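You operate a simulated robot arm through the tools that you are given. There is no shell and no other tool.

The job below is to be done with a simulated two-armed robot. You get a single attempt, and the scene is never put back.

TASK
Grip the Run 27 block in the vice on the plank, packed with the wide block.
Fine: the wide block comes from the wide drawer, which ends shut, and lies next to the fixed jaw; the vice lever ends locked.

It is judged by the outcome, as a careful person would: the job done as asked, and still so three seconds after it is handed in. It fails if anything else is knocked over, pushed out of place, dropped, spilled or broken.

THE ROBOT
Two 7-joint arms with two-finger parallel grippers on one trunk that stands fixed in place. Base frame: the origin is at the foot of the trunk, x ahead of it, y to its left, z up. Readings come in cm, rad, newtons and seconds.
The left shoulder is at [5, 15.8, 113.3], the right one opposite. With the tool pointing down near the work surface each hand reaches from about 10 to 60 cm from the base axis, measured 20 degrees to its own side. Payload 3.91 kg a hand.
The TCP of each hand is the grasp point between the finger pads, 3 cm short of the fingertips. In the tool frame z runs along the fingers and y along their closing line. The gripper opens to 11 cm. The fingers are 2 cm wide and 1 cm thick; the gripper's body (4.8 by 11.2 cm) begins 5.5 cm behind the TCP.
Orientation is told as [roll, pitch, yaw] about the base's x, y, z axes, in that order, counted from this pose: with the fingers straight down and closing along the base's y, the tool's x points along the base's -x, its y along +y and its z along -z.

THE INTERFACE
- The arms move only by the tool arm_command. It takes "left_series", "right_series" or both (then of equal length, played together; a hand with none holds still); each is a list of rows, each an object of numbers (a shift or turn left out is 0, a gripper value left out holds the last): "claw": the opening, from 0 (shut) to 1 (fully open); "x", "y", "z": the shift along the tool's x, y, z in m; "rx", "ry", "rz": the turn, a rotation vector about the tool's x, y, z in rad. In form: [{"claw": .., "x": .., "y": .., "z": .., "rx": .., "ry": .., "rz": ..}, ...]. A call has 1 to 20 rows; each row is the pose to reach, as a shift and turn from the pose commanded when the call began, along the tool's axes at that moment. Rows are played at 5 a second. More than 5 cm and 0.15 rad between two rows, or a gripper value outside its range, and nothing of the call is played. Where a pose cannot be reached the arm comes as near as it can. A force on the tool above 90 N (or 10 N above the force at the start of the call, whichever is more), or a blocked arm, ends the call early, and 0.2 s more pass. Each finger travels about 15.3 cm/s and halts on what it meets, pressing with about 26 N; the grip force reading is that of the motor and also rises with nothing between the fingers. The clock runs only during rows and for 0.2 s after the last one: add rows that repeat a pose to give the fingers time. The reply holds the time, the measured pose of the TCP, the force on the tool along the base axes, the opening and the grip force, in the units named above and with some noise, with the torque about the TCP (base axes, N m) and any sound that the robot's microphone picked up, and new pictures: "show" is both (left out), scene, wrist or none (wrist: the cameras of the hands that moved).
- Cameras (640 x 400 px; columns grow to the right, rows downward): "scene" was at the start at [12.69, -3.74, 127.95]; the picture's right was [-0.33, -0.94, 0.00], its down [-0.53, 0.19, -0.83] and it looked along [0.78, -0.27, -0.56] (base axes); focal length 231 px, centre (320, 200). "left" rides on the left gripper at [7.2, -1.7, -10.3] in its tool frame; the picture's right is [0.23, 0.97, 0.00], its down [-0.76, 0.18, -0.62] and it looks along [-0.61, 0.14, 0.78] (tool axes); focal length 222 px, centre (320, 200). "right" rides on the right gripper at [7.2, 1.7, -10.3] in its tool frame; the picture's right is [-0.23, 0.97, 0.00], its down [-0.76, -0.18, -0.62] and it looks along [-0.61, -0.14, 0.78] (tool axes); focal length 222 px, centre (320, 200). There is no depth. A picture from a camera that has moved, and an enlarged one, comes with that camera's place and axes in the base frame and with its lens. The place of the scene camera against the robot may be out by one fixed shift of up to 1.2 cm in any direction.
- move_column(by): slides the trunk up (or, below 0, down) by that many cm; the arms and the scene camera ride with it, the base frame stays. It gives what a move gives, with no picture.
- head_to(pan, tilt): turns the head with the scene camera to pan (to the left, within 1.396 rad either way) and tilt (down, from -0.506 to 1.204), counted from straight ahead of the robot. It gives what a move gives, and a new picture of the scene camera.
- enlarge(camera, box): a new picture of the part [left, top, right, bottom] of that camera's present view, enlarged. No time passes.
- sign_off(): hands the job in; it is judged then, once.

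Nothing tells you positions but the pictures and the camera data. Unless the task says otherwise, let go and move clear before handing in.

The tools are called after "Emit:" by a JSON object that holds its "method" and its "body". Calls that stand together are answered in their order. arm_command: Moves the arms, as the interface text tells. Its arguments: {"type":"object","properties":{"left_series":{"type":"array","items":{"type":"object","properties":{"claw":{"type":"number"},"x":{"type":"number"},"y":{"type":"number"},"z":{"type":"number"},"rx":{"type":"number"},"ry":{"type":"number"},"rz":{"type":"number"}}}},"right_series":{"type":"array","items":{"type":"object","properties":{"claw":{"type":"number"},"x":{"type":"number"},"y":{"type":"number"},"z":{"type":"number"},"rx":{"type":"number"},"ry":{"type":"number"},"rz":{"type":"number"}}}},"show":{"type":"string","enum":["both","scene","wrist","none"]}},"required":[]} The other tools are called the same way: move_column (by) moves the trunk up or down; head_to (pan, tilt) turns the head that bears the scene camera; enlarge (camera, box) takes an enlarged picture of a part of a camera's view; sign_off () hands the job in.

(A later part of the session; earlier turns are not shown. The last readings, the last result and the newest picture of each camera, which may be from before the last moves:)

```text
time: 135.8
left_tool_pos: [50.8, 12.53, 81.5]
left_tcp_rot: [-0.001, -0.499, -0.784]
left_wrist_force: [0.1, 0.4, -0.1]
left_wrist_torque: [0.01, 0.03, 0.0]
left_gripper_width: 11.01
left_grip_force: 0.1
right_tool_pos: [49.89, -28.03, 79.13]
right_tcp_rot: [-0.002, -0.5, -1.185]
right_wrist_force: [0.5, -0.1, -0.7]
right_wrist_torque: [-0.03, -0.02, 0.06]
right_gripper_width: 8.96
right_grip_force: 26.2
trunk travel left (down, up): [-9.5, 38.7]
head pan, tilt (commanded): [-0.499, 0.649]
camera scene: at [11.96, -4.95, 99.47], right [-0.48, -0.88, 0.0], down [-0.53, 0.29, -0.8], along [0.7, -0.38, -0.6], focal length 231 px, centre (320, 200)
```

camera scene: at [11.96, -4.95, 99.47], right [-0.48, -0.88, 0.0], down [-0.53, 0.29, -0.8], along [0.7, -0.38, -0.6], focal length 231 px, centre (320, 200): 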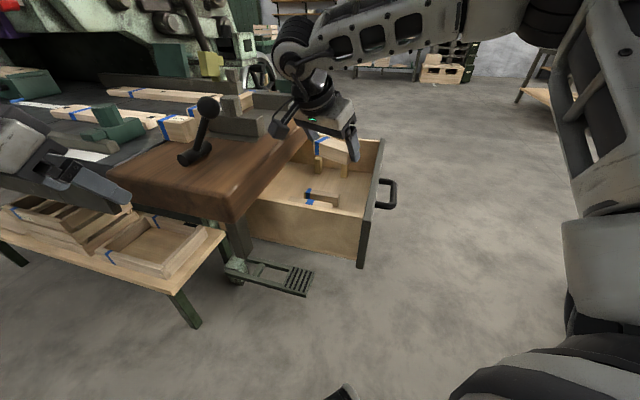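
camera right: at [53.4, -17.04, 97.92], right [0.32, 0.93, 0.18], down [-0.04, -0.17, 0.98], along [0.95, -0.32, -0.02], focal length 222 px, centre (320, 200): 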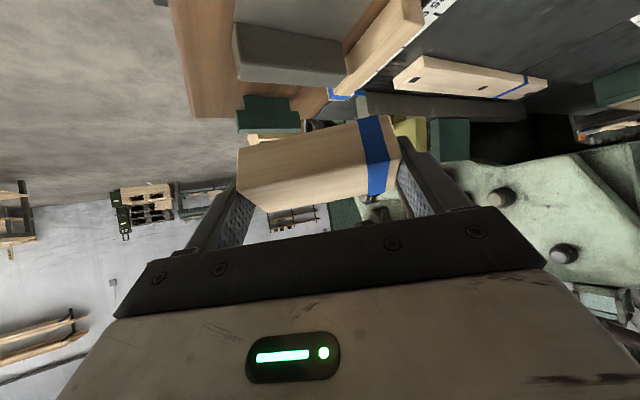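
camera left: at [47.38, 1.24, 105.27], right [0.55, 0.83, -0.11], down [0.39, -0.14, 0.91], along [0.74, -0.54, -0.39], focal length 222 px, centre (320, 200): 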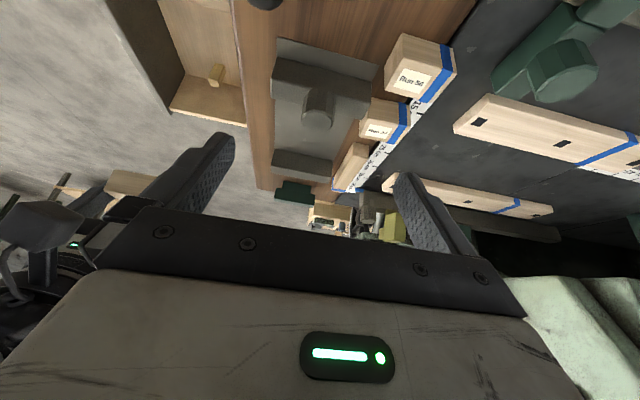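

Emit:
{"method": "arm_command", "body": {"right_series": [{"x": -0.025, "y": 0.011, "z": 0.0135}, {"x": -0.0497, "y": 0.0224, "z": 0.0271}, {"x": -0.0297, "y": 0.0224, "z": 0.0637}, {"x": -0.0097, "y": 0.0224, "z": 0.1004}, {"x": 0.004, "y": 0.0224, "z": 0.1255}, {"x": 0.0102, "y": 0.0224, "z": 0.1369}, {"x": 0.0102, "y": 0.0224, "z": 0.1369}], "show": "both"}}

```text
time: 137.4
left_tool_pos: [50.78, 12.5, 81.44]
left_tcp_rot: [0.0, -0.5, -0.785]
left_wrist_force: [-0.6, 0.2, 0.3]
left_wrist_torque: [0.04, -0.01, -0.02]
left_gripper_width: 11.0
left_grip_force: 0.1
right_tool_pos: [54.01, -32.3, 66.44]
right_tcp_rot: [-0.001, -0.5, -1.185]
right_wrist_force: [-0.2, 0.0, -0.7]
right_wrist_torque: [-0.01, -0.02, -0.02]
right_gripper_width: 8.95
right_grip_force: 25.9
trunk travel left (down, up): [-9.5, 38.7]
head pan, tilt (commanded): [-0.499, 0.649]
camera scene: at [11.96, -4.95, 99.47], right [-0.48, -0.88, 0.0], down [-0.53, 0.29, -0.8], along [0.7, -0.38, -0.6], focal length 231 px, centre (320, 200)
camera right: at [51.54, -21.1, 71.87], right [0.98, 0.18, 0.11], down [-0.02, -0.41, 0.91], along [0.21, -0.89, -0.4], focal length 222 px, centre (320, 200)
```

scene: 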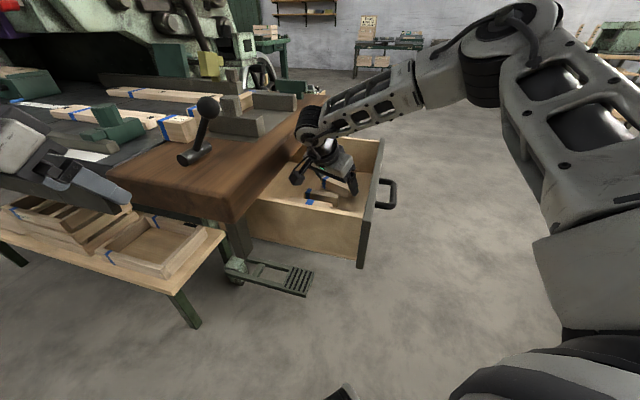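
right: 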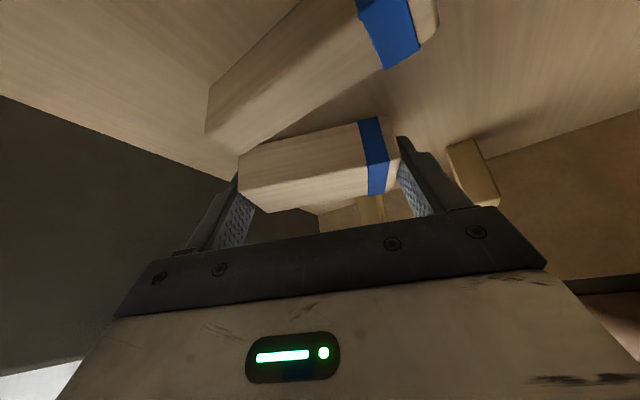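

No contact yet; lowering the last centimetre, then opening.

Emit:
{"method": "arm_command", "body": {"right_series": [{"x": 0.0029, "z": 0.0053}, {"x": 0.0045, "z": 0.0082}, {"x": 0.0045, "z": 0.0082}], "show": "none"}}

```text
time: 138.2
left_tool_pos: [50.69, 12.66, 81.63]
left_tcp_rot: [0.0, -0.502, -0.785]
left_wrist_force: [-0.1, -0.2, 0.1]
left_wrist_torque: [-0.01, -0.02, 0.0]
left_gripper_width: 10.98
left_grip_force: 0.1
right_tool_pos: [54.02, -32.32, 65.62]
right_tcp_rot: [0.001, -0.5, -1.185]
right_wrist_force: [-0.5, 1.1, 3.6]
right_wrist_torque: [-0.01, -0.2, 0.05]
right_gripper_width: 8.92
right_grip_force: 26.2
trunk travel left (down, up): [-9.5, 38.7]
head pan, tilt (commanded): [-0.499, 0.649]
```

Contact (3.6 N). Releasing and backing out along the approach direction, then upright.

Emit:
{"method": "arm_command", "body": {"right_series": [{"claw": 0.85}, {"claw": 0.93}, {"claw": 0.96}, {"claw": 0.96, "z": -0.03}, {"claw": 0.96, "z": -0.07}, {"claw": 0.96, "z": -0.11}, {"claw": 0.96, "z": -0.15}, {"claw": 0.96, "z": -0.15}], "show": "wrist"}}

```text
time: 140.0
left_tool_pos: [50.66, 12.48, 81.48]
left_tcp_rot: [0.001, -0.499, -0.785]
left_wrist_force: [0.0, 0.0, 0.5]
left_wrist_torque: [0.0, 0.01, -0.03]
left_gripper_width: 10.97
left_grip_force: 0.1
right_tool_pos: [51.11, -25.71, 78.69]
right_tcp_rot: [0.0, -0.499, -1.184]
right_wrist_force: [-0.4, 0.3, 0.2]
right_wrist_torque: [0.0, -0.03, 0.0]
right_gripper_width: 10.57
right_grip_force: 0.0
trunk travel left (down, up): [-9.5, 38.7]
head pan, tilt (commanded): [-0.499, 0.649]
camera right: at [48.67, -14.53, 84.28], right [0.98, 0.18, 0.11], down [-0.03, -0.41, 0.91], along [0.21, -0.89, -0.4], focal length 222 px, centre (320, 200)
```

right: 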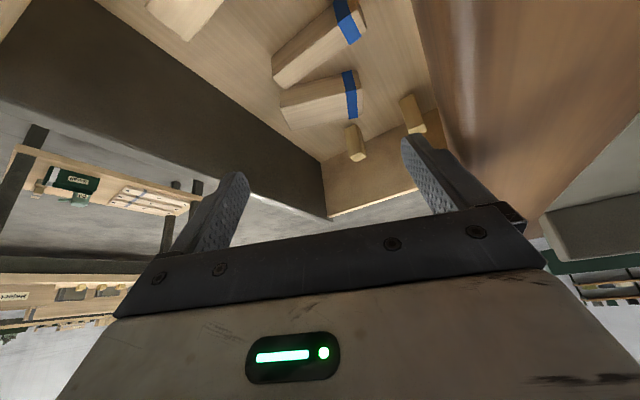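

Emit:
{"method": "enlarge", "body": {"camera": "right", "box": [220, 0, 460, 180]}}

```text
2.22 times, centred on (340, 90) of right
camera zoom: at [48.67, -14.53, 84.28], right [0.98, 0.18, 0.11], down [-0.03, -0.41, 0.91], along [0.21, -0.89, -0.4], focal length 494 px, centre (276, 444)
```

zoom: 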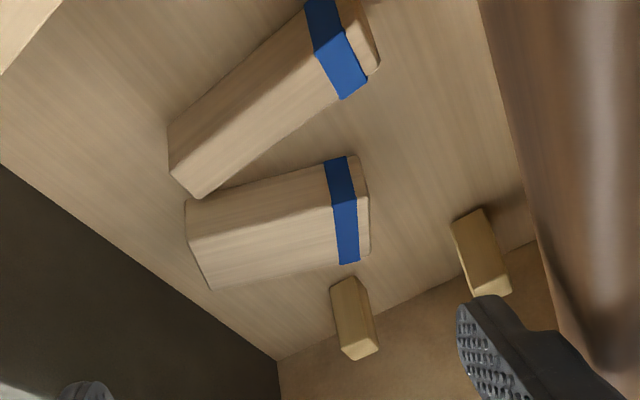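

Block sits at (54.7,−33.2) with its long axis at ~21° azimuth, with room for fingers on both sides. Moving up, untilting and yawing to +0.36 for the width-wise grasp.

Emit:
{"method": "arm_command", "body": {"right_series": [{"x": -0.022, "y": -0.012, "z": -0.02, "ry": 0.1}, {"x": -0.044, "y": -0.024, "z": -0.04, "ry": 0.2}, {"x": -0.066, "y": -0.036, "z": -0.06, "ry": 0.33}, {"x": -0.087, "y": -0.049, "z": -0.081, "ry": 0.42}, {"x": -0.087, "y": -0.049, "z": -0.081, "ry": 0.5, "claw": 0.53}, {"x": -0.087, "y": -0.049, "z": -0.081, "ry": 0.5, "claw": 0.53}], "show": "none"}}

Emit:
{"method": "arm_command", "body": {"right_series": [{"rz": -0.14}, {"rz": -0.28}, {"rz": -0.42}, {"rz": -0.56}, {"rz": -0.7}, {"rz": -0.84}, {"rz": -0.98}, {"rz": -1.12}, {"rz": -1.26}, {"rz": -1.4}, {"rz": -1.54}, {"rz": -1.54}], "show": "scene"}}

```text
time: 141.4
left_tool_pos: [50.8, 12.45, 81.44]
left_tcp_rot: [-0.001, -0.498, -0.785]
left_wrist_force: [-0.2, 0.5, 0.0]
left_wrist_torque: [-0.02, -0.01, 0.02]
left_gripper_width: 10.97
left_grip_force: 0.1
right_tool_pos: [48.07, -31.1, 90.21]
right_tcp_rot: [-0.002, 0.002, -1.187]
right_wrist_force: [-0.1, -0.8, -0.1]
right_wrist_torque: [0.0, 0.01, 0.0]
right_gripper_width: 5.83
right_grip_force: 0.1
trunk travel left (down, up): [-9.5, 38.7]
head pan, tilt (commanded): [-0.499, 0.649]
```

```text
time: 144.0
left_tool_pos: [50.76, 12.53, 81.61]
left_tcp_rot: [0.001, -0.5, -0.784]
left_wrist_force: [0.7, 0.2, -1.3]
left_wrist_torque: [-0.02, 0.01, 0.01]
left_gripper_width: 11.01
left_grip_force: 0.0
right_tool_pos: [48.33, -31.16, 90.01]
right_tcp_rot: [0.0, 0.006, 0.351]
right_wrist_force: [1.3, -0.2, -0.5]
right_wrist_torque: [0.02, 0.04, -0.03]
right_gripper_width: 5.84
right_grip_force: 0.0
trunk travel left (down, up): [-9.5, 38.7]
head pan, tilt (commanded): [-0.499, 0.649]
camera scene: at [12.01, -4.99, 99.45], right [-0.48, -0.88, 0.0], down [-0.53, 0.29, -0.8], along [0.7, -0.38, -0.61], focal length 231 px, centre (320, 200)
```

scene: 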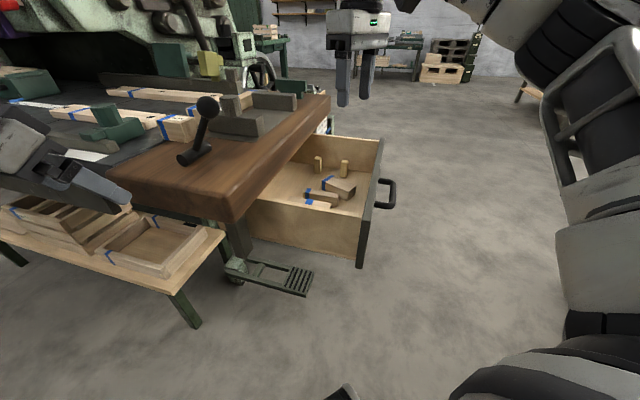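

Emit:
{"method": "arm_command", "body": {"right_series": [{"x": 0.002, "y": -0.01, "z": 0.03, "ry": -0.12}, {"x": 0.004, "y": -0.02, "z": 0.06, "ry": -0.24}, {"x": 0.007, "y": -0.03, "z": 0.09, "ry": -0.36}, {"x": 0.009, "y": -0.041, "z": 0.12, "ry": -0.45}, {"x": 0.009, "y": -0.041, "z": 0.12, "ry": -0.45}], "show": "both"}}

Emit:
{"method": "enlarge", "body": {"camera": "right", "box": [160, 0, 480, 200]}}

```text
time: 145.2
left_tool_pos: [50.67, 12.54, 81.48]
left_tcp_rot: [-0.001, -0.498, -0.782]
left_wrist_force: [-0.7, -0.7, 0.8]
left_wrist_torque: [0.0, 0.0, 0.01]
left_gripper_width: 11.0
left_grip_force: 0.1
right_tool_pos: [48.82, -35.2, 78.04]
right_tcp_rot: [-0.001, -0.45, 0.355]
right_wrist_force: [0.5, -0.1, 0.8]
right_wrist_torque: [0.0, 0.03, -0.02]
right_gripper_width: 5.84
right_grip_force: 0.0
trunk travel left (down, up): [-9.5, 38.7]
head pan, tilt (commanded): [-0.499, 0.649]
camera scene: at [11.95, -4.96, 99.47], right [-0.48, -0.88, 0.0], down [-0.53, 0.29, -0.8], along [0.7, -0.38, -0.6], focal length 231 px, centre (320, 200)
camera right: at [38.01, -37.36, 84.11], right [-0.15, 0.98, 0.1], down [0.45, -0.02, 0.89], along [0.88, 0.17, -0.44], focal length 222 px, centre (320, 200)
```

scene: 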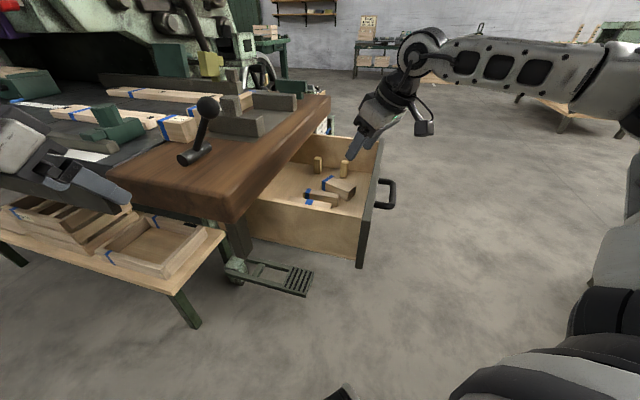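
right: 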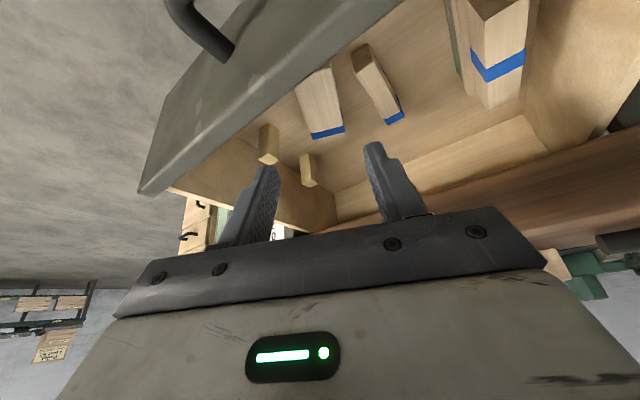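

```text
2.00 times, centred on (320, 100) of right
camera zoom: at [38.01, -37.36, 84.11], right [-0.15, 0.98, 0.1], down [0.45, -0.02, 0.89], along [0.88, 0.17, -0.44], focal length 444 px, centre (320, 400)
```

zoom: 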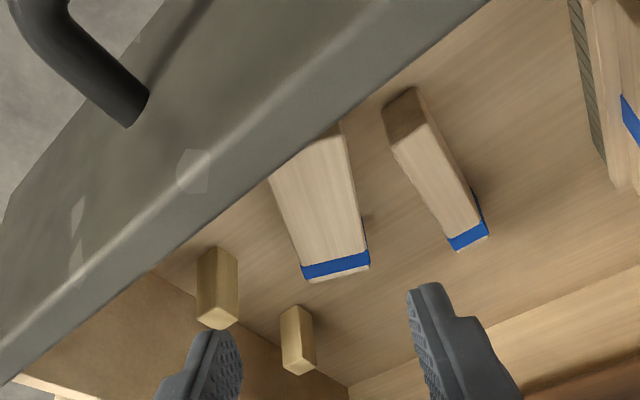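

The hand would lean over the drawer front with the block this close to it. I'll re-take the block by its ends and set it deeper in the drawer (long axis along V) where a straight-ahead width grip clears the front.

Emit:
{"method": "arm_command", "body": {"right_series": [{"x": -0.003, "y": 0.01, "z": -0.03, "ry": 0.12}, {"x": -0.02, "y": 0.02, "z": -0.06, "ry": 0.24}, {"x": -0.04, "y": 0.03, "z": -0.09, "ry": 0.36}, {"x": -0.05, "y": 0.041, "z": -0.115, "ry": 0.45}, {"x": -0.05, "y": 0.041, "z": -0.115, "ry": 0.45, "claw": 0.96}], "show": "none"}}

Emit:
{"method": "arm_command", "body": {"right_series": [{"rz": 0.14}, {"rz": 0.28}, {"rz": 0.42}, {"rz": 0.56}, {"rz": 0.7}, {"rz": 0.84}, {"rz": 0.98}, {"rz": 1.12}, {"rz": 1.26}, {"rz": 1.4}, {"rz": 1.54}, {"rz": 1.54}], "show": "none"}}

```text
time: 146.4
left_tool_pos: [50.7, 12.59, 81.49]
left_tcp_rot: [-0.001, -0.5, -0.784]
left_wrist_force: [0.1, 0.2, 0.5]
left_wrist_torque: [0.01, -0.02, -0.03]
left_gripper_width: 10.98
left_grip_force: 0.0
right_tool_pos: [46.99, -31.43, 90.49]
right_tcp_rot: [0.001, 0.005, 0.354]
right_wrist_force: [0.7, -0.2, 0.8]
right_wrist_torque: [0.0, 0.01, 0.01]
right_gripper_width: 10.57
right_grip_force: 0.0
trunk travel left (down, up): [-9.5, 38.7]
head pan, tilt (commanded): [-0.499, 0.649]
```

```text
time: 149.0
left_tool_pos: [50.73, 12.64, 81.56]
left_tcp_rot: [0.001, -0.5, -0.783]
left_wrist_force: [-0.9, 0.2, -0.1]
left_wrist_torque: [-0.02, -0.01, 0.0]
left_gripper_width: 11.0
left_grip_force: 0.1
right_tool_pos: [46.99, -31.59, 90.6]
right_tcp_rot: [-0.002, -0.001, -1.189]
right_wrist_force: [-0.4, 0.5, 0.0]
right_wrist_torque: [-0.02, -0.01, -0.03]
right_gripper_width: 10.56
right_grip_force: 0.0
trunk travel left (down, up): [-9.5, 38.7]
head pan, tilt (commanded): [-0.499, 0.649]
```

Emit:
{"method": "arm_command", "body": {"right_series": [{"x": 0.01, "y": 0.015, "z": 0.03, "ry": -0.125}, {"x": 0.02, "y": 0.03, "z": 0.06, "ry": -0.25}, {"x": 0.03, "y": 0.045, "z": 0.09, "ry": -0.375}, {"x": 0.0395, "y": 0.06, "z": 0.119, "ry": -0.5}, {"x": 0.0395, "y": 0.06, "z": 0.119, "ry": -0.5}], "show": "wrist"}}

```text
time: 150.2
left_tool_pos: [50.73, 12.67, 81.62]
left_tcp_rot: [0.001, -0.498, -0.785]
left_wrist_force: [0.2, 0.0, 0.3]
left_wrist_torque: [-0.01, -0.02, -0.01]
left_gripper_width: 11.02
left_grip_force: 0.1
right_tool_pos: [50.94, -25.47, 78.7]
right_tcp_rot: [-0.002, -0.501, -1.186]
right_wrist_force: [-0.4, 0.4, -0.5]
right_wrist_torque: [0.0, 0.01, -0.02]
right_gripper_width: 10.56
right_grip_force: 0.0
trunk travel left (down, up): [-9.5, 38.7]
head pan, tilt (commanded): [-0.499, 0.649]
camera right: at [48.47, -14.4, 84.16], right [0.98, 0.18, 0.11], down [-0.02, -0.41, 0.91], along [0.21, -0.9, -0.39], focal length 222 px, centre (320, 200)
```

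right: 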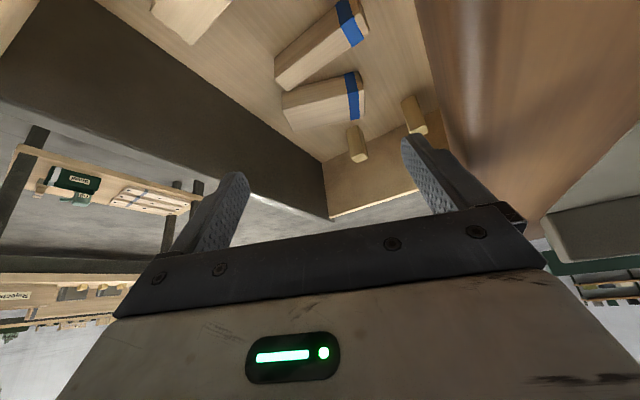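

Emit:
{"method": "arm_command", "body": {"right_series": [{"x": -0.0025, "y": 0.0007, "z": 0.04}, {"x": -0.0025, "y": 0.0007, "z": 0.08}, {"x": -0.0025, "y": 0.0007, "z": 0.12}, {"x": -0.0025, "y": 0.0007, "z": 0.148}, {"x": -0.0025, "y": 0.0007, "z": 0.148}, {"x": -0.0025, "y": 0.0007, "z": 0.148, "claw": 0.85}, {"x": -0.0025, "y": 0.0007, "z": 0.148, "claw": 0.7}, {"x": -0.0025, "y": 0.0007, "z": 0.148, "claw": 0.6}, {"x": -0.0025, "y": 0.0007, "z": 0.148, "claw": 0.55}], "show": "wrist"}}

```text
time: 150.8
left_tool_pos: [50.3, 12.44, 81.81]
left_tcp_rot: [0.005, -0.504, -0.786]
left_wrist_force: [0.2, -0.5, -0.1]
left_wrist_torque: [-0.05, -0.02, 0.03]
left_gripper_width: 10.99
left_grip_force: 0.0
right_tool_pos: [52.87, -28.4, 74.01]
right_tcp_rot: [0.05, -0.483, -1.177]
right_wrist_force: [-47.2, -16.1, 35.1]
right_wrist_torque: [5.58, -2.01, 6.49]
right_gripper_width: 10.54
right_grip_force: 0.0
trunk travel left (down, up): [-9.5, 38.7]
head pan, tilt (commanded): [-0.499, 0.649]
stopped in row 3 (right hand): the force on the tool passed its limit at 111 N (the readings are from after the stop); the commanded pose is now the measured one
camera right: at [49.79, -17.4, 79.65], right [0.97, 0.21, 0.15], down [-0.04, -0.44, 0.9], along [0.25, -0.87, -0.42], focal length 222 px, centre (320, 200)
```

right: 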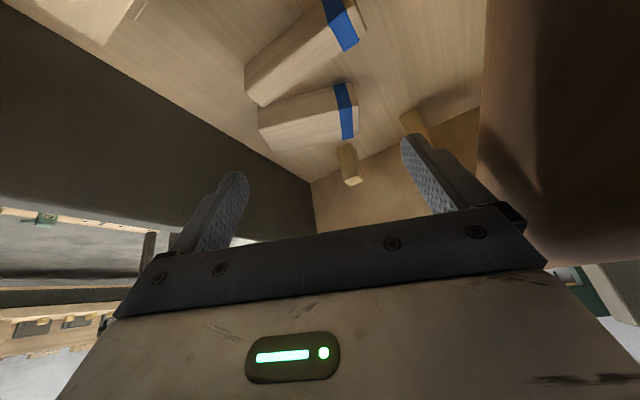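

Contact with the plank edge on the way down. Backing off right away, away from the plank.

Emit:
{"method": "arm_command", "body": {"right_series": [{"y": -0.01, "z": -0.01}, {"y": -0.02, "z": -0.03}, {"y": -0.03, "z": -0.05}, {"y": -0.03, "z": -0.05}], "show": "both"}}

Emit:
{"method": "enlarge", "body": {"camera": "scene", "box": [130, 70, 350, 230]}}

```text
time: 151.8
left_tool_pos: [50.75, 12.6, 81.59]
left_tcp_rot: [-0.002, -0.498, -0.786]
left_wrist_force: [0.1, 0.2, -0.3]
left_wrist_torque: [0.01, -0.02, 0.0]
left_gripper_width: 11.02
left_grip_force: 0.0
right_tool_pos: [49.31, -27.6, 77.51]
right_tcp_rot: [0.04, -0.486, -1.183]
right_wrist_force: [-0.6, 0.6, 0.4]
right_wrist_torque: [0.0, -0.03, -0.01]
right_gripper_width: 10.55
right_grip_force: 0.1
trunk travel left (down, up): [-9.5, 38.7]
head pan, tilt (commanded): [-0.499, 0.649]
camera scene: at [11.95, -4.95, 99.47], right [-0.48, -0.88, 0.0], down [-0.53, 0.29, -0.8], along [0.7, -0.38, -0.6], focal length 231 px, centre (320, 200)
camera right: at [46.46, -16.65, 83.11], right [0.97, 0.2, 0.14], down [-0.04, -0.44, 0.9], along [0.24, -0.88, -0.41], focal length 222 px, centre (320, 200)
```

scene: 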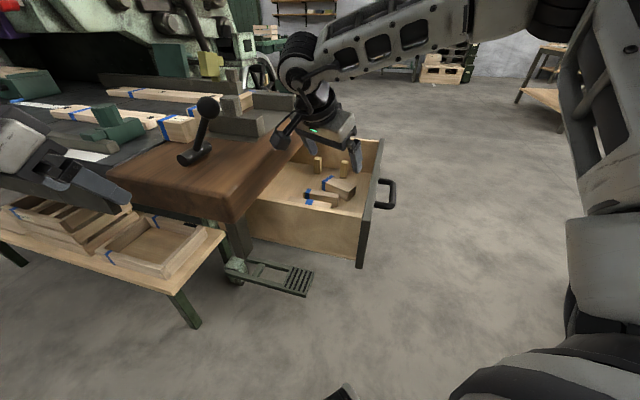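
right: 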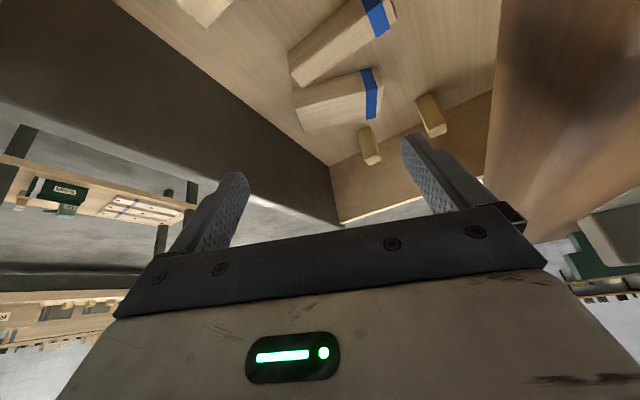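

```text
2.50 times, centred on (240, 150) of scene
camera zoom: at [11.95, -4.95, 99.47], right [-0.48, -0.88, 0.0], down [-0.53, 0.29, -0.8], along [0.7, -0.38, -0.6], focal length 578 px, centre (520, 325)
```

zoom: 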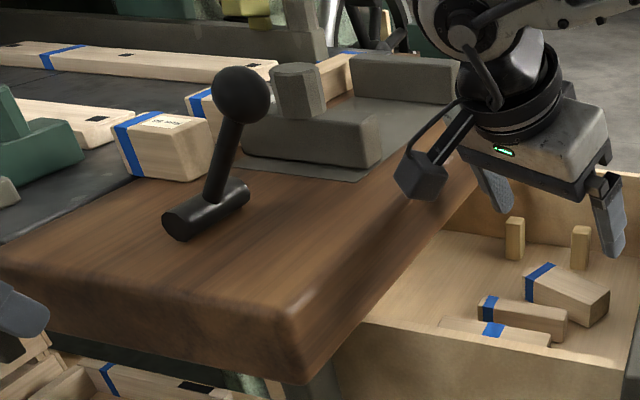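

Nothing was displaced. I'll take the earlier safe route: shift away from the plank first, then straight down.

Emit:
{"method": "arm_command", "body": {"right_series": [{"x": -0.03, "y": 0.01, "z": 0.007, "rx": 0.02, "ry": -0.007}, {"x": -0.0587, "y": 0.0248, "z": 0.0149, "rx": 0.04, "ry": -0.014}, {"x": -0.039, "y": 0.0252, "z": 0.053, "rx": 0.04, "ry": -0.014}, {"x": -0.019, "y": 0.0256, "z": 0.091, "rx": 0.04, "ry": -0.014}, {"x": -0.004, "y": 0.0259, "z": 0.12, "rx": 0.04, "ry": -0.014}, {"x": -0.004, "y": 0.0259, "z": 0.12, "rx": 0.04, "ry": -0.014}], "show": "wrist"}}

```text
time: 153.2
left_tool_pos: [50.71, 12.56, 81.54]
left_tcp_rot: [0.0, -0.5, -0.783]
left_wrist_force: [-0.8, -0.3, -0.2]
left_wrist_torque: [0.01, 0.01, -0.02]
left_gripper_width: 11.02
left_grip_force: 0.0
right_tool_pos: [54.62, -31.86, 66.92]
right_tcp_rot: [0.002, -0.497, -1.184]
right_wrist_force: [0.9, 0.6, -0.5]
right_wrist_torque: [0.03, -0.02, 0.0]
right_gripper_width: 10.54
right_grip_force: 0.0
trunk travel left (down, up): [-9.5, 38.7]
head pan, tilt (commanded): [-0.499, 0.649]
camera right: at [52.05, -20.71, 72.43], right [0.98, 0.18, 0.11], down [-0.03, -0.41, 0.91], along [0.21, -0.89, -0.4], focal length 222 px, centre (320, 200)
```

right: 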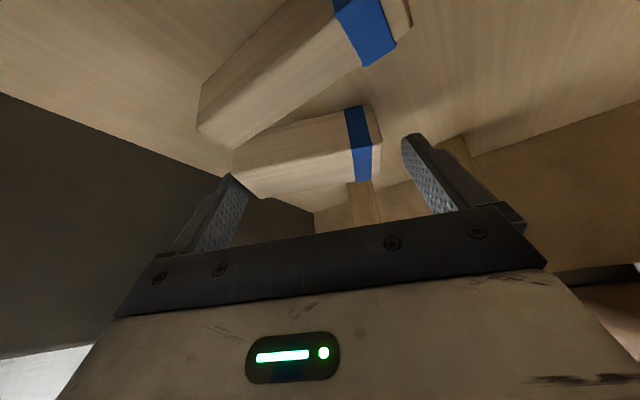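

Emit:
{"method": "arm_command", "body": {"right_series": [{"y": -0.007}, {"y": -0.007, "x": 0.003, "z": 0.0055}, {"y": -0.007, "x": 0.0055, "z": 0.0101}, {"y": -0.007, "x": 0.0055, "z": 0.0101, "claw": 0.85}, {"y": -0.007, "x": 0.0055, "z": 0.0101, "claw": 0.7}, {"y": -0.007, "x": 0.0055, "z": 0.0101, "claw": 0.6}, {"y": -0.007, "x": 0.0055, "z": 0.0101, "claw": 0.55}], "show": "wrist"}}

```text
time: 154.8
left_tool_pos: [50.72, 12.55, 81.52]
left_tcp_rot: [0.001, -0.499, -0.784]
left_wrist_force: [-0.1, 0.3, -0.2]
left_wrist_torque: [0.01, 0.01, -0.01]
left_gripper_width: 11.03
left_grip_force: 0.1
right_tool_pos: [53.89, -32.08, 65.92]
right_tcp_rot: [0.003, -0.499, -1.183]
right_wrist_force: [0.6, -1.1, 1.3]
right_wrist_torque: [-0.01, -0.04, -0.03]
right_gripper_width: 8.93
right_grip_force: 26.4
trunk travel left (down, up): [-9.5, 38.7]
head pan, tilt (commanded): [-0.499, 0.649]
camera right: at [51.35, -20.96, 71.43], right [0.98, 0.18, 0.11], down [-0.03, -0.41, 0.91], along [0.21, -0.89, -0.4], focal length 222 px, centre (320, 200)
```

right: 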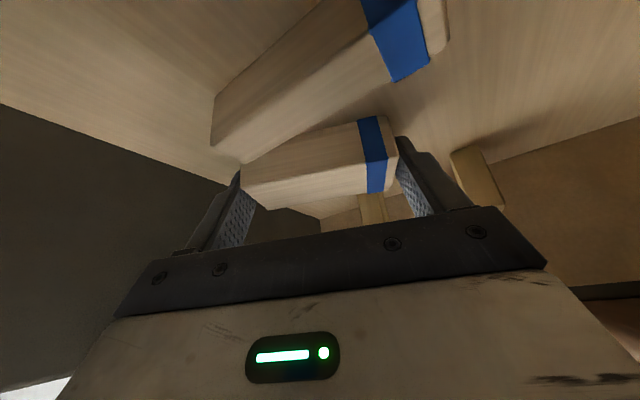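

Gripped again. Lifting 5 cm, rotating to −45° and moving deeper into the drawer, then setting down.

Emit:
{"method": "arm_command", "body": {"right_series": [{"x": -0.0096, "z": -0.0176}, {"x": -0.024, "z": -0.044}, {"x": -0.024, "z": -0.044, "rx": -0.06, "rz": -0.11}, {"x": -0.024, "z": -0.044, "rx": -0.12, "rz": -0.22}, {"x": -0.024, "z": -0.044, "rx": -0.19, "rz": -0.351}, {"x": -0.024, "z": -0.044, "rx": -0.19, "rz": -0.351}], "show": "none"}}

```text
time: 156.2
left_tool_pos: [50.74, 12.52, 81.43]
left_tcp_rot: [-0.001, -0.5, -0.784]
left_wrist_force: [1.3, 0.1, 0.4]
left_wrist_torque: [0.03, 0.02, -0.03]
left_gripper_width: 10.98
left_grip_force: 0.1
right_tool_pos: [53.93, -32.13, 70.94]
right_tcp_rot: [0.0, -0.501, -0.782]
right_wrist_force: [-0.1, -0.1, 0.0]
right_wrist_torque: [-0.05, -0.03, -0.06]
right_gripper_width: 8.93
right_grip_force: 25.6
trunk travel left (down, up): [-9.5, 38.7]
head pan, tilt (commanded): [-0.499, 0.649]
```

Emit:
{"method": "arm_command", "body": {"right_series": [{"x": -0.0033, "y": 0.017, "z": 0.0018}, {"x": -0.0066, "y": 0.034, "z": 0.0036}, {"x": 0.0054, "y": 0.034, "z": 0.0256}, {"x": 0.0154, "y": 0.034, "z": 0.0439}, {"x": 0.0188, "y": 0.034, "z": 0.0501}, {"x": 0.0188, "y": 0.034, "z": 0.0501}], "show": "wrist"}}

```text
time: 157.7
left_tool_pos: [50.66, 12.61, 81.65]
left_tcp_rot: [0.0, -0.501, -0.784]
left_wrist_force: [0.4, 0.8, -0.4]
left_wrist_torque: [-0.03, 0.03, 0.02]
left_gripper_width: 11.0
left_grip_force: 0.1
right_tool_pos: [56.85, -30.19, 65.95]
right_tcp_rot: [0.005, -0.501, -0.785]
right_wrist_force: [-1.4, 0.1, 8.9]
right_wrist_torque: [-0.13, 0.24, -0.02]
right_gripper_width: 8.95
right_grip_force: 26.2
trunk travel left (down, up): [-9.5, 38.7]
head pan, tilt (commanded): [-0.499, 0.649]
camera right: at [50.17, -20.93, 71.38], right [0.83, 0.55, 0.11], down [0.13, -0.39, 0.91], along [0.54, -0.74, -0.39], focal length 222 px, centre (320, 200)
```

right: 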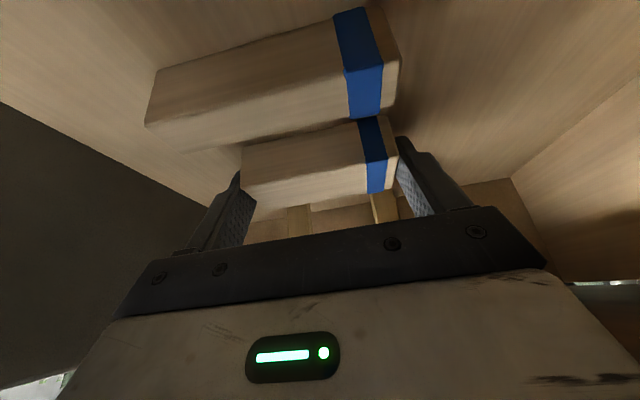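

Set down. Releasing and withdrawing along the approach, drifting away from the plank.

Emit:
{"method": "arm_command", "body": {"right_series": [{"claw": 0.85}, {"claw": 0.93}, {"claw": 0.95}, {"z": -0.03, "claw": 0.95}, {"z": -0.07, "y": -0.008, "claw": 0.95}, {"z": -0.11, "y": -0.02, "claw": 0.95}, {"z": -0.15, "y": -0.03, "claw": 0.95}, {"z": -0.19, "y": -0.04, "claw": 0.95}, {"z": -0.19, "y": -0.04, "claw": 0.95}], "show": "wrist"}}

Emit:
{"method": "enlarge", "body": {"camera": "right", "box": [220, 0, 460, 180]}}

```text
time: 159.7
left_tool_pos: [50.67, 12.47, 81.57]
left_tcp_rot: [-0.001, -0.499, -0.784]
left_wrist_force: [0.3, 0.7, 0.2]
left_wrist_torque: [0.0, -0.02, -0.01]
left_gripper_width: 11.0
left_grip_force: 0.1
right_tool_pos: [47.63, -26.6, 82.37]
right_tcp_rot: [-0.001, -0.499, -0.784]
right_wrist_force: [-0.1, 0.4, -0.1]
right_wrist_torque: [0.0, 0.01, 0.0]
right_gripper_width: 10.47
right_grip_force: 0.0
trunk travel left (down, up): [-9.5, 38.7]
head pan, tilt (commanded): [-0.499, 0.649]
camera right: at [40.95, -17.39, 87.93], right [0.83, 0.55, 0.11], down [0.14, -0.39, 0.91], along [0.54, -0.74, -0.4], focal length 222 px, centre (320, 200)
```

right: 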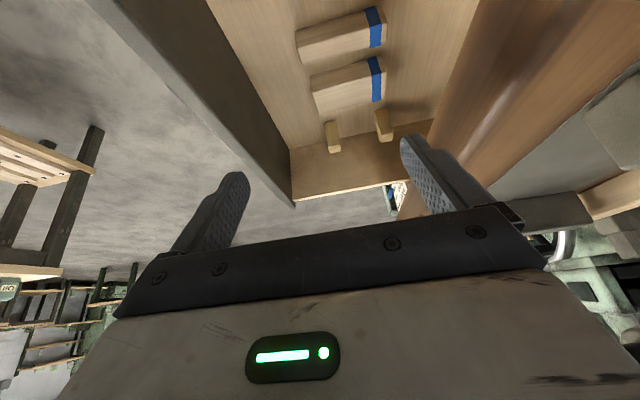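

```text
2.22 times, centred on (340, 90) of right
camera zoom: at [40.95, -17.39, 87.93], right [0.83, 0.55, 0.11], down [0.14, -0.39, 0.91], along [0.54, -0.74, -0.4], focal length 494 px, centre (276, 444)
```

zoom: 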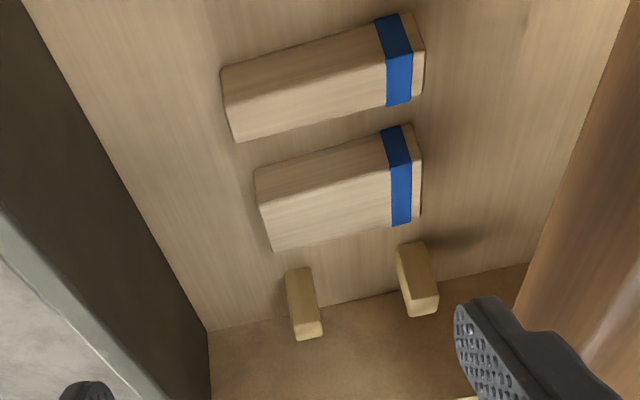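

The block sits well. Moving up, untilting and yawing to +0.35 again.

Emit:
{"method": "arm_command", "body": {"right_series": [{"x": -0.019, "y": -0.0106, "z": -0.017, "ry": 0.1}, {"x": -0.038, "y": -0.021, "z": -0.034, "ry": 0.2}, {"x": -0.057, "y": -0.032, "z": -0.051, "ry": 0.3}, {"x": -0.076, "y": -0.0424, "z": -0.068, "ry": 0.4}, {"x": -0.076, "y": -0.0424, "z": -0.068, "ry": 0.5, "claw": 0.65}, {"x": -0.076, "y": -0.0424, "z": -0.068, "ry": 0.5, "claw": 0.65}], "show": "none"}}

Emit:
{"method": "arm_command", "body": {"right_series": [{"rz": -0.14}, {"rz": -0.28}, {"rz": -0.42}, {"rz": -0.56}, {"rz": -0.7}, {"rz": -0.84}, {"rz": -0.98}, {"rz": -1.12}, {"rz": -1.12}], "show": "none"}}

```text
time: 161.1
left_tool_pos: [50.82, 12.47, 81.57]
left_tcp_rot: [0.0, -0.499, -0.782]
left_wrist_force: [-0.1, 0.7, -0.1]
left_wrist_torque: [0.0, -0.02, 0.01]
left_gripper_width: 10.99
left_grip_force: 0.0
right_tool_pos: [46.95, -31.99, 91.88]
right_tcp_rot: [0.003, 0.003, -0.786]
right_wrist_force: [-1.2, 0.8, 0.2]
right_wrist_torque: [0.0, 0.01, -0.01]
right_gripper_width: 7.15
right_grip_force: 0.1
trunk travel left (down, up): [-9.5, 38.7]
head pan, tilt (commanded): [-0.499, 0.649]
```

```text
time: 163.1
left_tool_pos: [50.78, 12.58, 81.56]
left_tcp_rot: [0.001, -0.498, -0.786]
left_wrist_force: [0.0, -0.3, -0.7]
left_wrist_torque: [-0.02, -0.03, -0.01]
left_gripper_width: 10.99
left_grip_force: 0.1
right_tool_pos: [46.91, -32.33, 91.84]
right_tcp_rot: [0.002, 0.003, 0.335]
right_wrist_force: [0.3, -0.5, -0.2]
right_wrist_torque: [0.01, -0.01, 0.03]
right_gripper_width: 7.18
right_grip_force: 0.1
trunk travel left (down, up): [-9.5, 38.7]
head pan, tilt (commanded): [-0.499, 0.649]
```

Emit:
{"method": "arm_command", "body": {"right_series": [{"x": -0.007, "y": -0.004, "z": 0.032, "ry": -0.12}, {"x": -0.014, "y": -0.008, "z": 0.064, "ry": -0.24}, {"x": -0.021, "y": -0.011, "z": 0.097, "ry": -0.36}, {"x": -0.028, "y": -0.015, "z": 0.13, "ry": -0.48}, {"x": -0.0358, "y": -0.019, "z": 0.162, "ry": -0.6}, {"x": -0.0358, "y": -0.019, "z": 0.162, "ry": -0.6}], "show": "both"}}

Emit:
{"method": "enlarge", "body": {"camera": "right", "box": [160, 0, 480, 200]}}

```text
time: 164.4
left_tool_pos: [50.93, 12.54, 81.56]
left_tcp_rot: [0.002, -0.5, -0.785]
left_wrist_force: [0.0, -0.1, -0.3]
left_wrist_torque: [-0.03, -0.01, 0.01]
left_gripper_width: 10.99
left_grip_force: 0.0
right_tool_pos: [50.93, -32.56, 76.01]
right_tcp_rot: [0.001, -0.601, 0.335]
right_wrist_force: [0.0, -0.5, -0.1]
right_wrist_torque: [0.01, -0.01, 0.0]
right_gripper_width: 7.14
right_grip_force: 0.1
trunk travel left (down, up): [-9.5, 38.7]
head pan, tilt (commanded): [-0.499, 0.649]
camera scene: at [11.95, -4.96, 99.47], right [-0.48, -0.88, 0.0], down [-0.53, 0.29, -0.8], along [0.7, -0.38, -0.6], focal length 231 px, centre (320, 200)
camera right: at [39.34, -34.88, 80.23], right [-0.14, 0.98, 0.13], down [0.32, -0.08, 0.94], along [0.94, 0.18, -0.3], focal length 222 px, centre (320, 200)
```

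scene: 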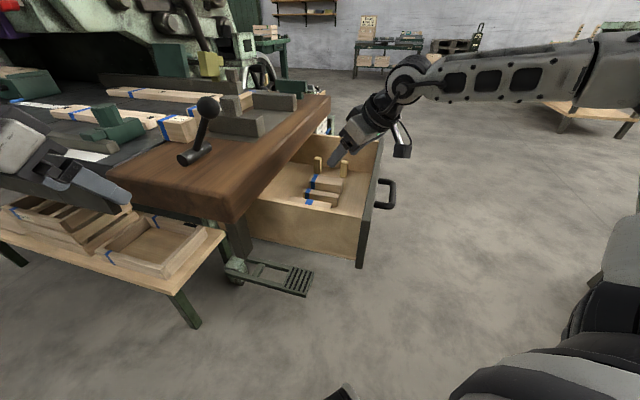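
right: 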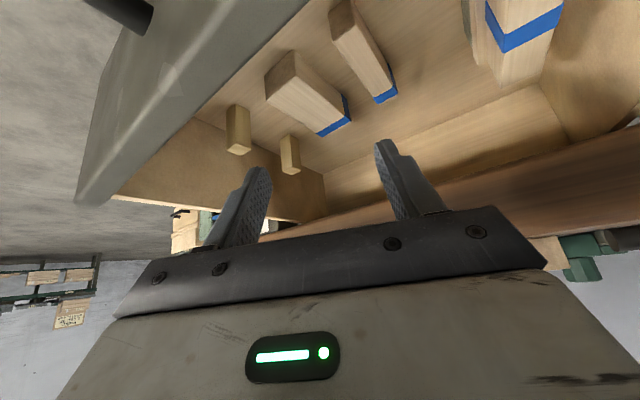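

```text
2.00 times, centred on (320, 100) of right
camera zoom: at [39.34, -34.88, 80.23], right [-0.14, 0.98, 0.13], down [0.32, -0.08, 0.94], along [0.94, 0.18, -0.3], focal length 444 px, centre (320, 400)
```

zoom: 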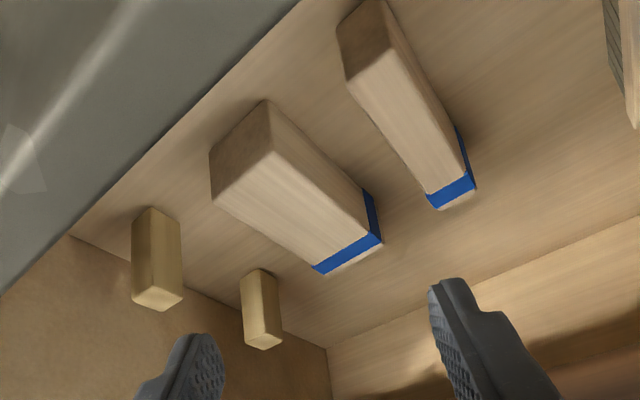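

I'll try to add some more yaw to better align with the block.

Emit:
{"method": "arm_command", "body": {"right_series": [{"rx": -0.06, "rz": -0.085}, {"rx": -0.113, "rz": -0.165}, {"rx": -0.113, "rz": -0.165}], "show": "none"}}

```text
time: 165.2
left_tool_pos: [50.69, 12.53, 81.58]
left_tcp_rot: [0.001, -0.499, -0.784]
left_wrist_force: [-0.4, -0.2, -0.6]
left_wrist_torque: [0.0, 0.0, -0.01]
left_gripper_width: 10.97
left_grip_force: 0.1
right_tool_pos: [49.14, -28.57, 75.47]
right_tcp_rot: [-0.001, -0.601, 0.534]
right_wrist_force: [1.2, -0.2, 0.5]
right_wrist_torque: [-0.01, 0.02, 0.01]
right_gripper_width: 7.14
right_grip_force: 0.0
right hand out of reach, approached as far as the arm can: row 1, 2, 3
trunk travel left (down, up): [-9.5, 38.7]
head pan, tilt (commanded): [-0.499, 0.649]
```

Emit:
{"method": "arm_command", "body": {"right_series": [{"x": 0.0, "y": -0.02, "z": -0.003, "rx": 0.056, "rz": 0.082}, {"x": 0.001, "y": -0.0436, "z": -0.007, "rx": 0.113, "rz": 0.165}, {"x": 0.001, "y": -0.0436, "z": -0.007, "rx": 0.113, "rz": 0.165}], "show": "none"}}

```text
time: 166.1
left_tool_pos: [50.6, 12.53, 81.62]
left_tcp_rot: [0.0, -0.5, -0.783]
left_wrist_force: [-0.5, 0.0, 0.5]
left_wrist_torque: [-0.01, -0.02, 0.04]
left_gripper_width: 11.0
left_grip_force: 0.1
right_tool_pos: [50.87, -32.78, 76.0]
right_tcp_rot: [0.002, -0.601, 0.335]
right_wrist_force: [0.5, 0.3, 0.3]
right_wrist_torque: [0.01, -0.03, -0.03]
right_gripper_width: 7.14
right_grip_force: 0.0
trunk travel left (down, up): [-9.5, 38.7]
head pan, tilt (commanded): [-0.499, 0.649]
```

Emit:
{"method": "arm_command", "body": {"right_series": [{"x": 0.001, "z": 0.04}, {"x": 0.002, "y": -0.001, "z": 0.075}, {"x": 0.003, "y": -0.001, "z": 0.1}, {"x": 0.003, "y": -0.001, "z": 0.1}], "show": "wrist"}}

Emit:
{"method": "enlarge", "body": {"camera": "right", "box": [160, 20, 480, 220]}}

```text
time: 166.9
left_tool_pos: [50.45, 12.8, 81.86]
left_tcp_rot: [0.001, -0.503, -0.782]
left_wrist_force: [-0.1, -0.1, 0.2]
left_wrist_torque: [-0.03, -0.03, -0.03]
left_gripper_width: 11.0
left_grip_force: 0.1
right_tool_pos: [56.54, -29.43, 71.07]
right_tcp_rot: [0.014, -0.652, 0.331]
right_wrist_force: [-13.2, 12.3, 38.8]
right_wrist_torque: [-1.52, 4.54, -1.91]
right_gripper_width: 7.14
right_grip_force: 0.0
trunk travel left (down, up): [-9.5, 38.7]
head pan, tilt (commanded): [-0.499, 0.649]
stopped in row 4 (right hand): the force on the tool passed its limit at 102 N (the readings are from after the stop); the commanded pose is now the measured one
camera right: at [44.89, -31.85, 74.74], right [-0.15, 0.98, 0.15], down [0.28, -0.1, 0.96], along [0.95, 0.19, -0.25], focal length 222 px, centre (320, 200)
```

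right: 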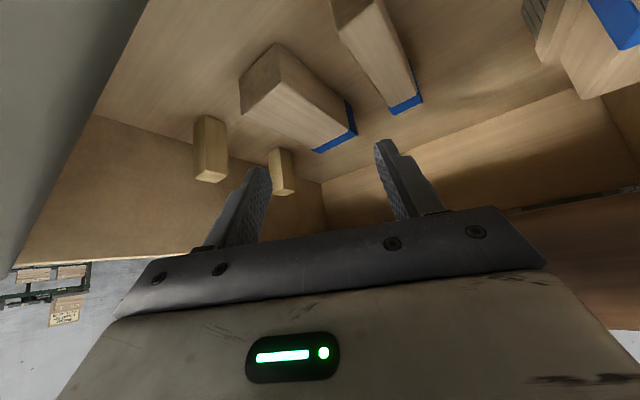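

```text
2.00 times, centred on (320, 120) of right
camera zoom: at [44.89, -31.85, 74.74], right [-0.15, 0.98, 0.15], down [0.28, -0.1, 0.96], along [0.95, 0.19, -0.25], focal length 444 px, centre (320, 360)
```

zoom: 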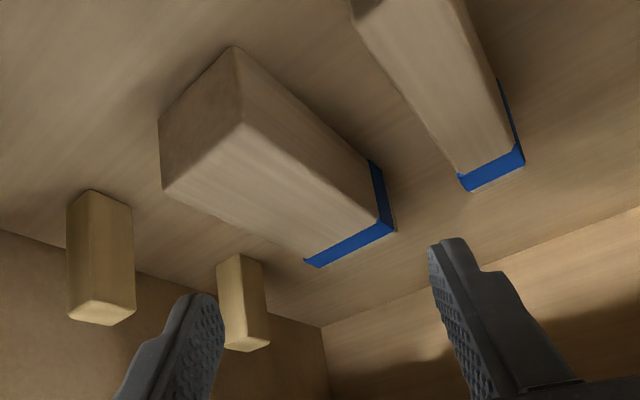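

The wrist camera housing caught the drawer front. Going straight up first, then I'll come down vertically with the hand further in.

Emit:
{"method": "arm_command", "body": {"right_series": [{"x": -0.012, "z": -0.016}, {"x": -0.03, "z": -0.04}, {"x": -0.0486, "z": -0.0636}, {"x": -0.0486, "z": -0.0636, "rx": 0.014, "ry": 0.05}, {"x": -0.0486, "z": -0.0636, "rx": 0.014, "ry": 0.05}], "show": "both"}}

Emit:
{"method": "enlarge", "body": {"camera": "right", "box": [160, 0, 480, 200]}}

```text
time: 168.1
left_tool_pos: [50.73, 12.62, 81.47]
left_tcp_rot: [0.0, -0.5, -0.783]
left_wrist_force: [-0.3, 0.3, 0.5]
left_wrist_torque: [-0.02, 0.02, -0.03]
left_gripper_width: 11.03
left_grip_force: 0.0
right_tool_pos: [56.62, -30.12, 78.05]
right_tcp_rot: [-0.003, -0.588, 0.33]
right_wrist_force: [-0.7, -0.2, 0.2]
right_wrist_torque: [0.0, 0.0, -0.01]
right_gripper_width: 7.14
right_grip_force: 0.0
trunk travel left (down, up): [-9.5, 38.7]
head pan, tilt (commanded): [-0.499, 0.649]
camera scene: at [11.95, -4.95, 99.47], right [-0.48, -0.88, 0.0], down [-0.53, 0.29, -0.8], along [0.7, -0.38, -0.6], focal length 231 px, centre (320, 200)
camera right: at [45.2, -32.23, 82.5], right [-0.14, 0.98, 0.12], down [0.33, -0.07, 0.94], along [0.93, 0.17, -0.32], focal length 222 px, centre (320, 200)
```

scene: 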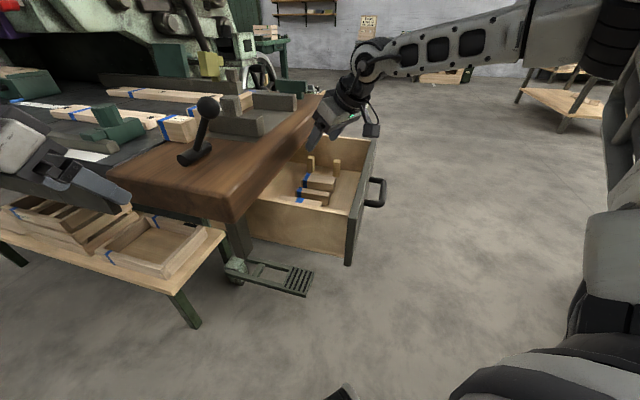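
right: 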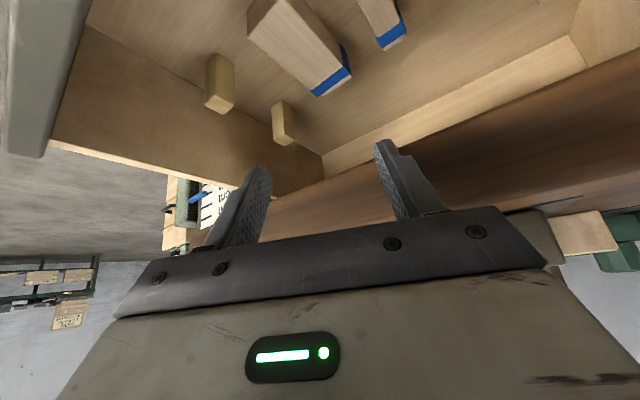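

```text
2.00 times, centred on (320, 100) of right
camera zoom: at [45.2, -32.23, 82.5], right [-0.14, 0.98, 0.12], down [0.33, -0.07, 0.94], along [0.93, 0.17, -0.32], focal length 444 px, centre (320, 400)
```

zoom: 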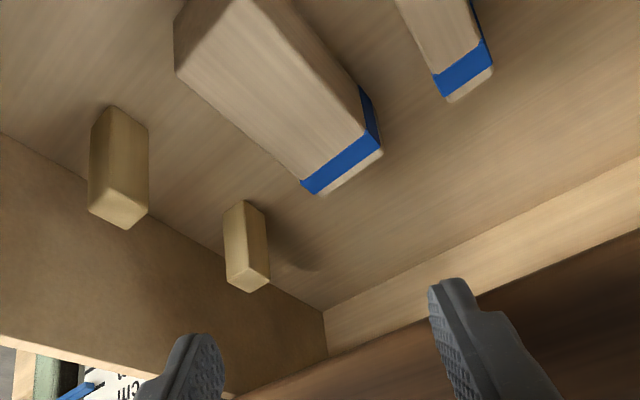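

The drawer slid in ~2.5 cm; the block is now at V≈21 with the inner end at the plank's edge – fine for this grip. Moving above it and descending vertically.

Emit:
{"method": "arm_command", "body": {"right_series": [{"x": -0.0253, "y": 0.0086, "z": 0.0169}, {"x": -0.0142, "y": 0.0086, "z": 0.0335}, {"x": -0.0031, "y": 0.0086, "z": 0.0502}, {"x": 0.008, "y": 0.0086, "z": 0.0668}, {"x": 0.0191, "y": 0.0086, "z": 0.0835}, {"x": 0.0275, "y": 0.0086, "z": 0.096}, {"x": 0.0275, "y": 0.0086, "z": 0.096}], "show": "wrist"}}

Emit:
{"method": "enlarge", "body": {"camera": "right", "box": [160, 20, 480, 220]}}

```text
time: 168.6
left_tool_pos: [50.2, 12.51, 82.09]
left_tcp_rot: [0.008, -0.504, -0.788]
left_wrist_force: [-0.2, -0.4, -0.3]
left_wrist_torque: [-0.02, -0.05, 0.03]
left_gripper_width: 11.01
left_grip_force: 0.0
right_tool_pos: [58.44, -28.84, 78.0]
right_tcp_rot: [-0.008, -0.576, 0.333]
right_wrist_force: [-57.2, -22.6, 34.3]
right_wrist_torque: [1.24, 0.87, 2.7]
right_gripper_width: 6.96
right_grip_force: 0.0
trunk travel left (down, up): [-9.5, 38.7]
head pan, tilt (commanded): [-0.499, 0.649]
stopped in row 2 (right hand): the force on the tool passed its limit at 109 N (the readings are from after the stop); the commanded pose is now the measured one
camera right: at [47.02, -30.96, 82.53], right [-0.14, 0.98, 0.12], down [0.34, -0.07, 0.94], along [0.93, 0.17, -0.32], focal length 222 px, centre (320, 200)
```

right: 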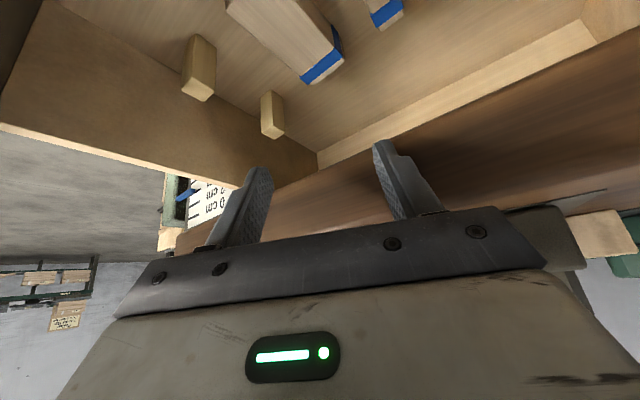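

```text
2.00 times, centred on (320, 120) of right
camera zoom: at [47.02, -30.96, 82.53], right [-0.14, 0.98, 0.12], down [0.34, -0.07, 0.94], along [0.93, 0.17, -0.32], focal length 444 px, centre (320, 360)
```

zoom: 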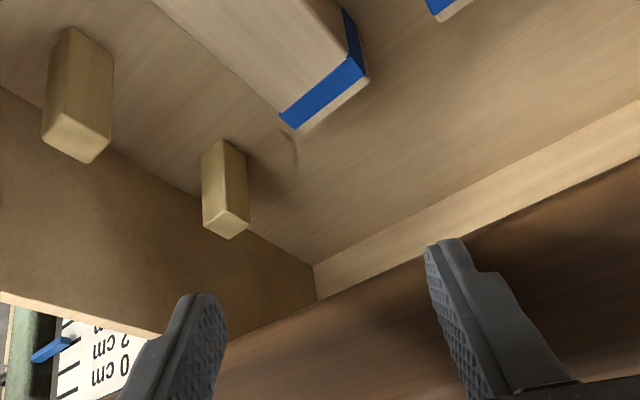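

The −U finger touched the plank's edge. I'll shift outward first, go below the plank's underside, then slide in over the block.

Emit:
{"method": "arm_command", "body": {"right_series": [{"x": 0.0123, "y": -0.0071, "z": -0.008, "claw": 0.6}, {"x": 0.0264, "y": -0.0079, "z": 0.0186, "claw": 0.6}, {"x": 0.0379, "y": -0.0035, "z": 0.0529, "claw": 0.6}, {"x": 0.0379, "y": -0.0035, "z": 0.0529, "claw": 0.6}], "show": "wrist"}}

Emit:
{"method": "enlarge", "body": {"camera": "right", "box": [160, 20, 480, 220]}}

```text
time: 169.6
left_tool_pos: [50.71, 12.51, 81.51]
left_tcp_rot: [-0.001, -0.5, -0.782]
left_wrist_force: [0.2, 0.0, -0.1]
left_wrist_torque: [0.03, -0.01, 0.02]
left_gripper_width: 11.02
left_grip_force: 0.1
right_tool_pos: [58.98, -29.05, 70.49]
right_tcp_rot: [-0.004, -0.573, 0.332]
right_wrist_force: [-0.4, -0.3, -0.4]
right_wrist_torque: [0.0, -0.01, -0.03]
right_gripper_width: 6.62
right_grip_force: 0.0
trunk travel left (down, up): [-9.5, 38.7]
head pan, tilt (commanded): [-0.499, 0.649]
camera right: at [47.49, -31.16, 75.23], right [-0.13, 0.98, 0.12], down [0.34, -0.07, 0.94], along [0.93, 0.17, -0.33], focal length 222 px, centre (320, 200)
```

right: 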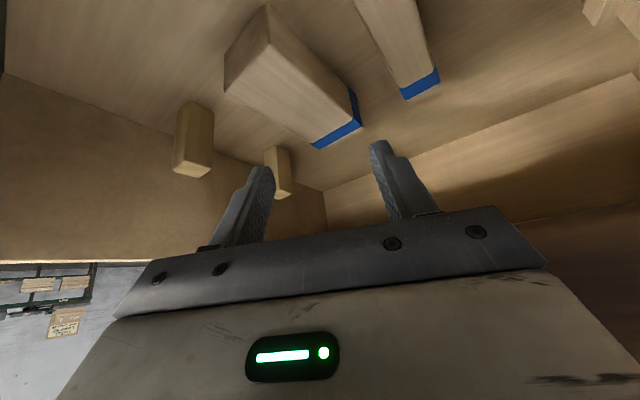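

```text
2.00 times, centred on (320, 120) of right
camera zoom: at [47.49, -31.16, 75.23], right [-0.13, 0.98, 0.12], down [0.34, -0.07, 0.94], along [0.93, 0.17, -0.33], focal length 444 px, centre (320, 360)
```

zoom: 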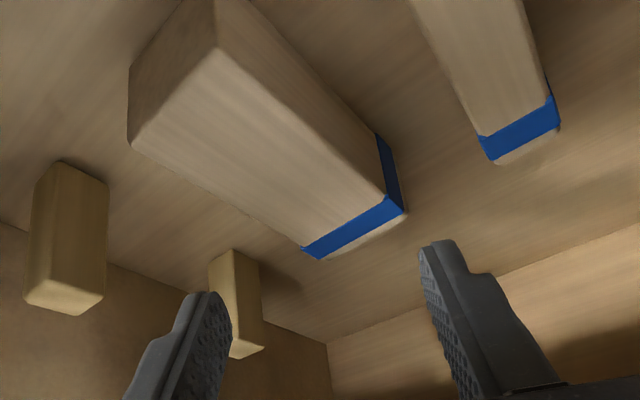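

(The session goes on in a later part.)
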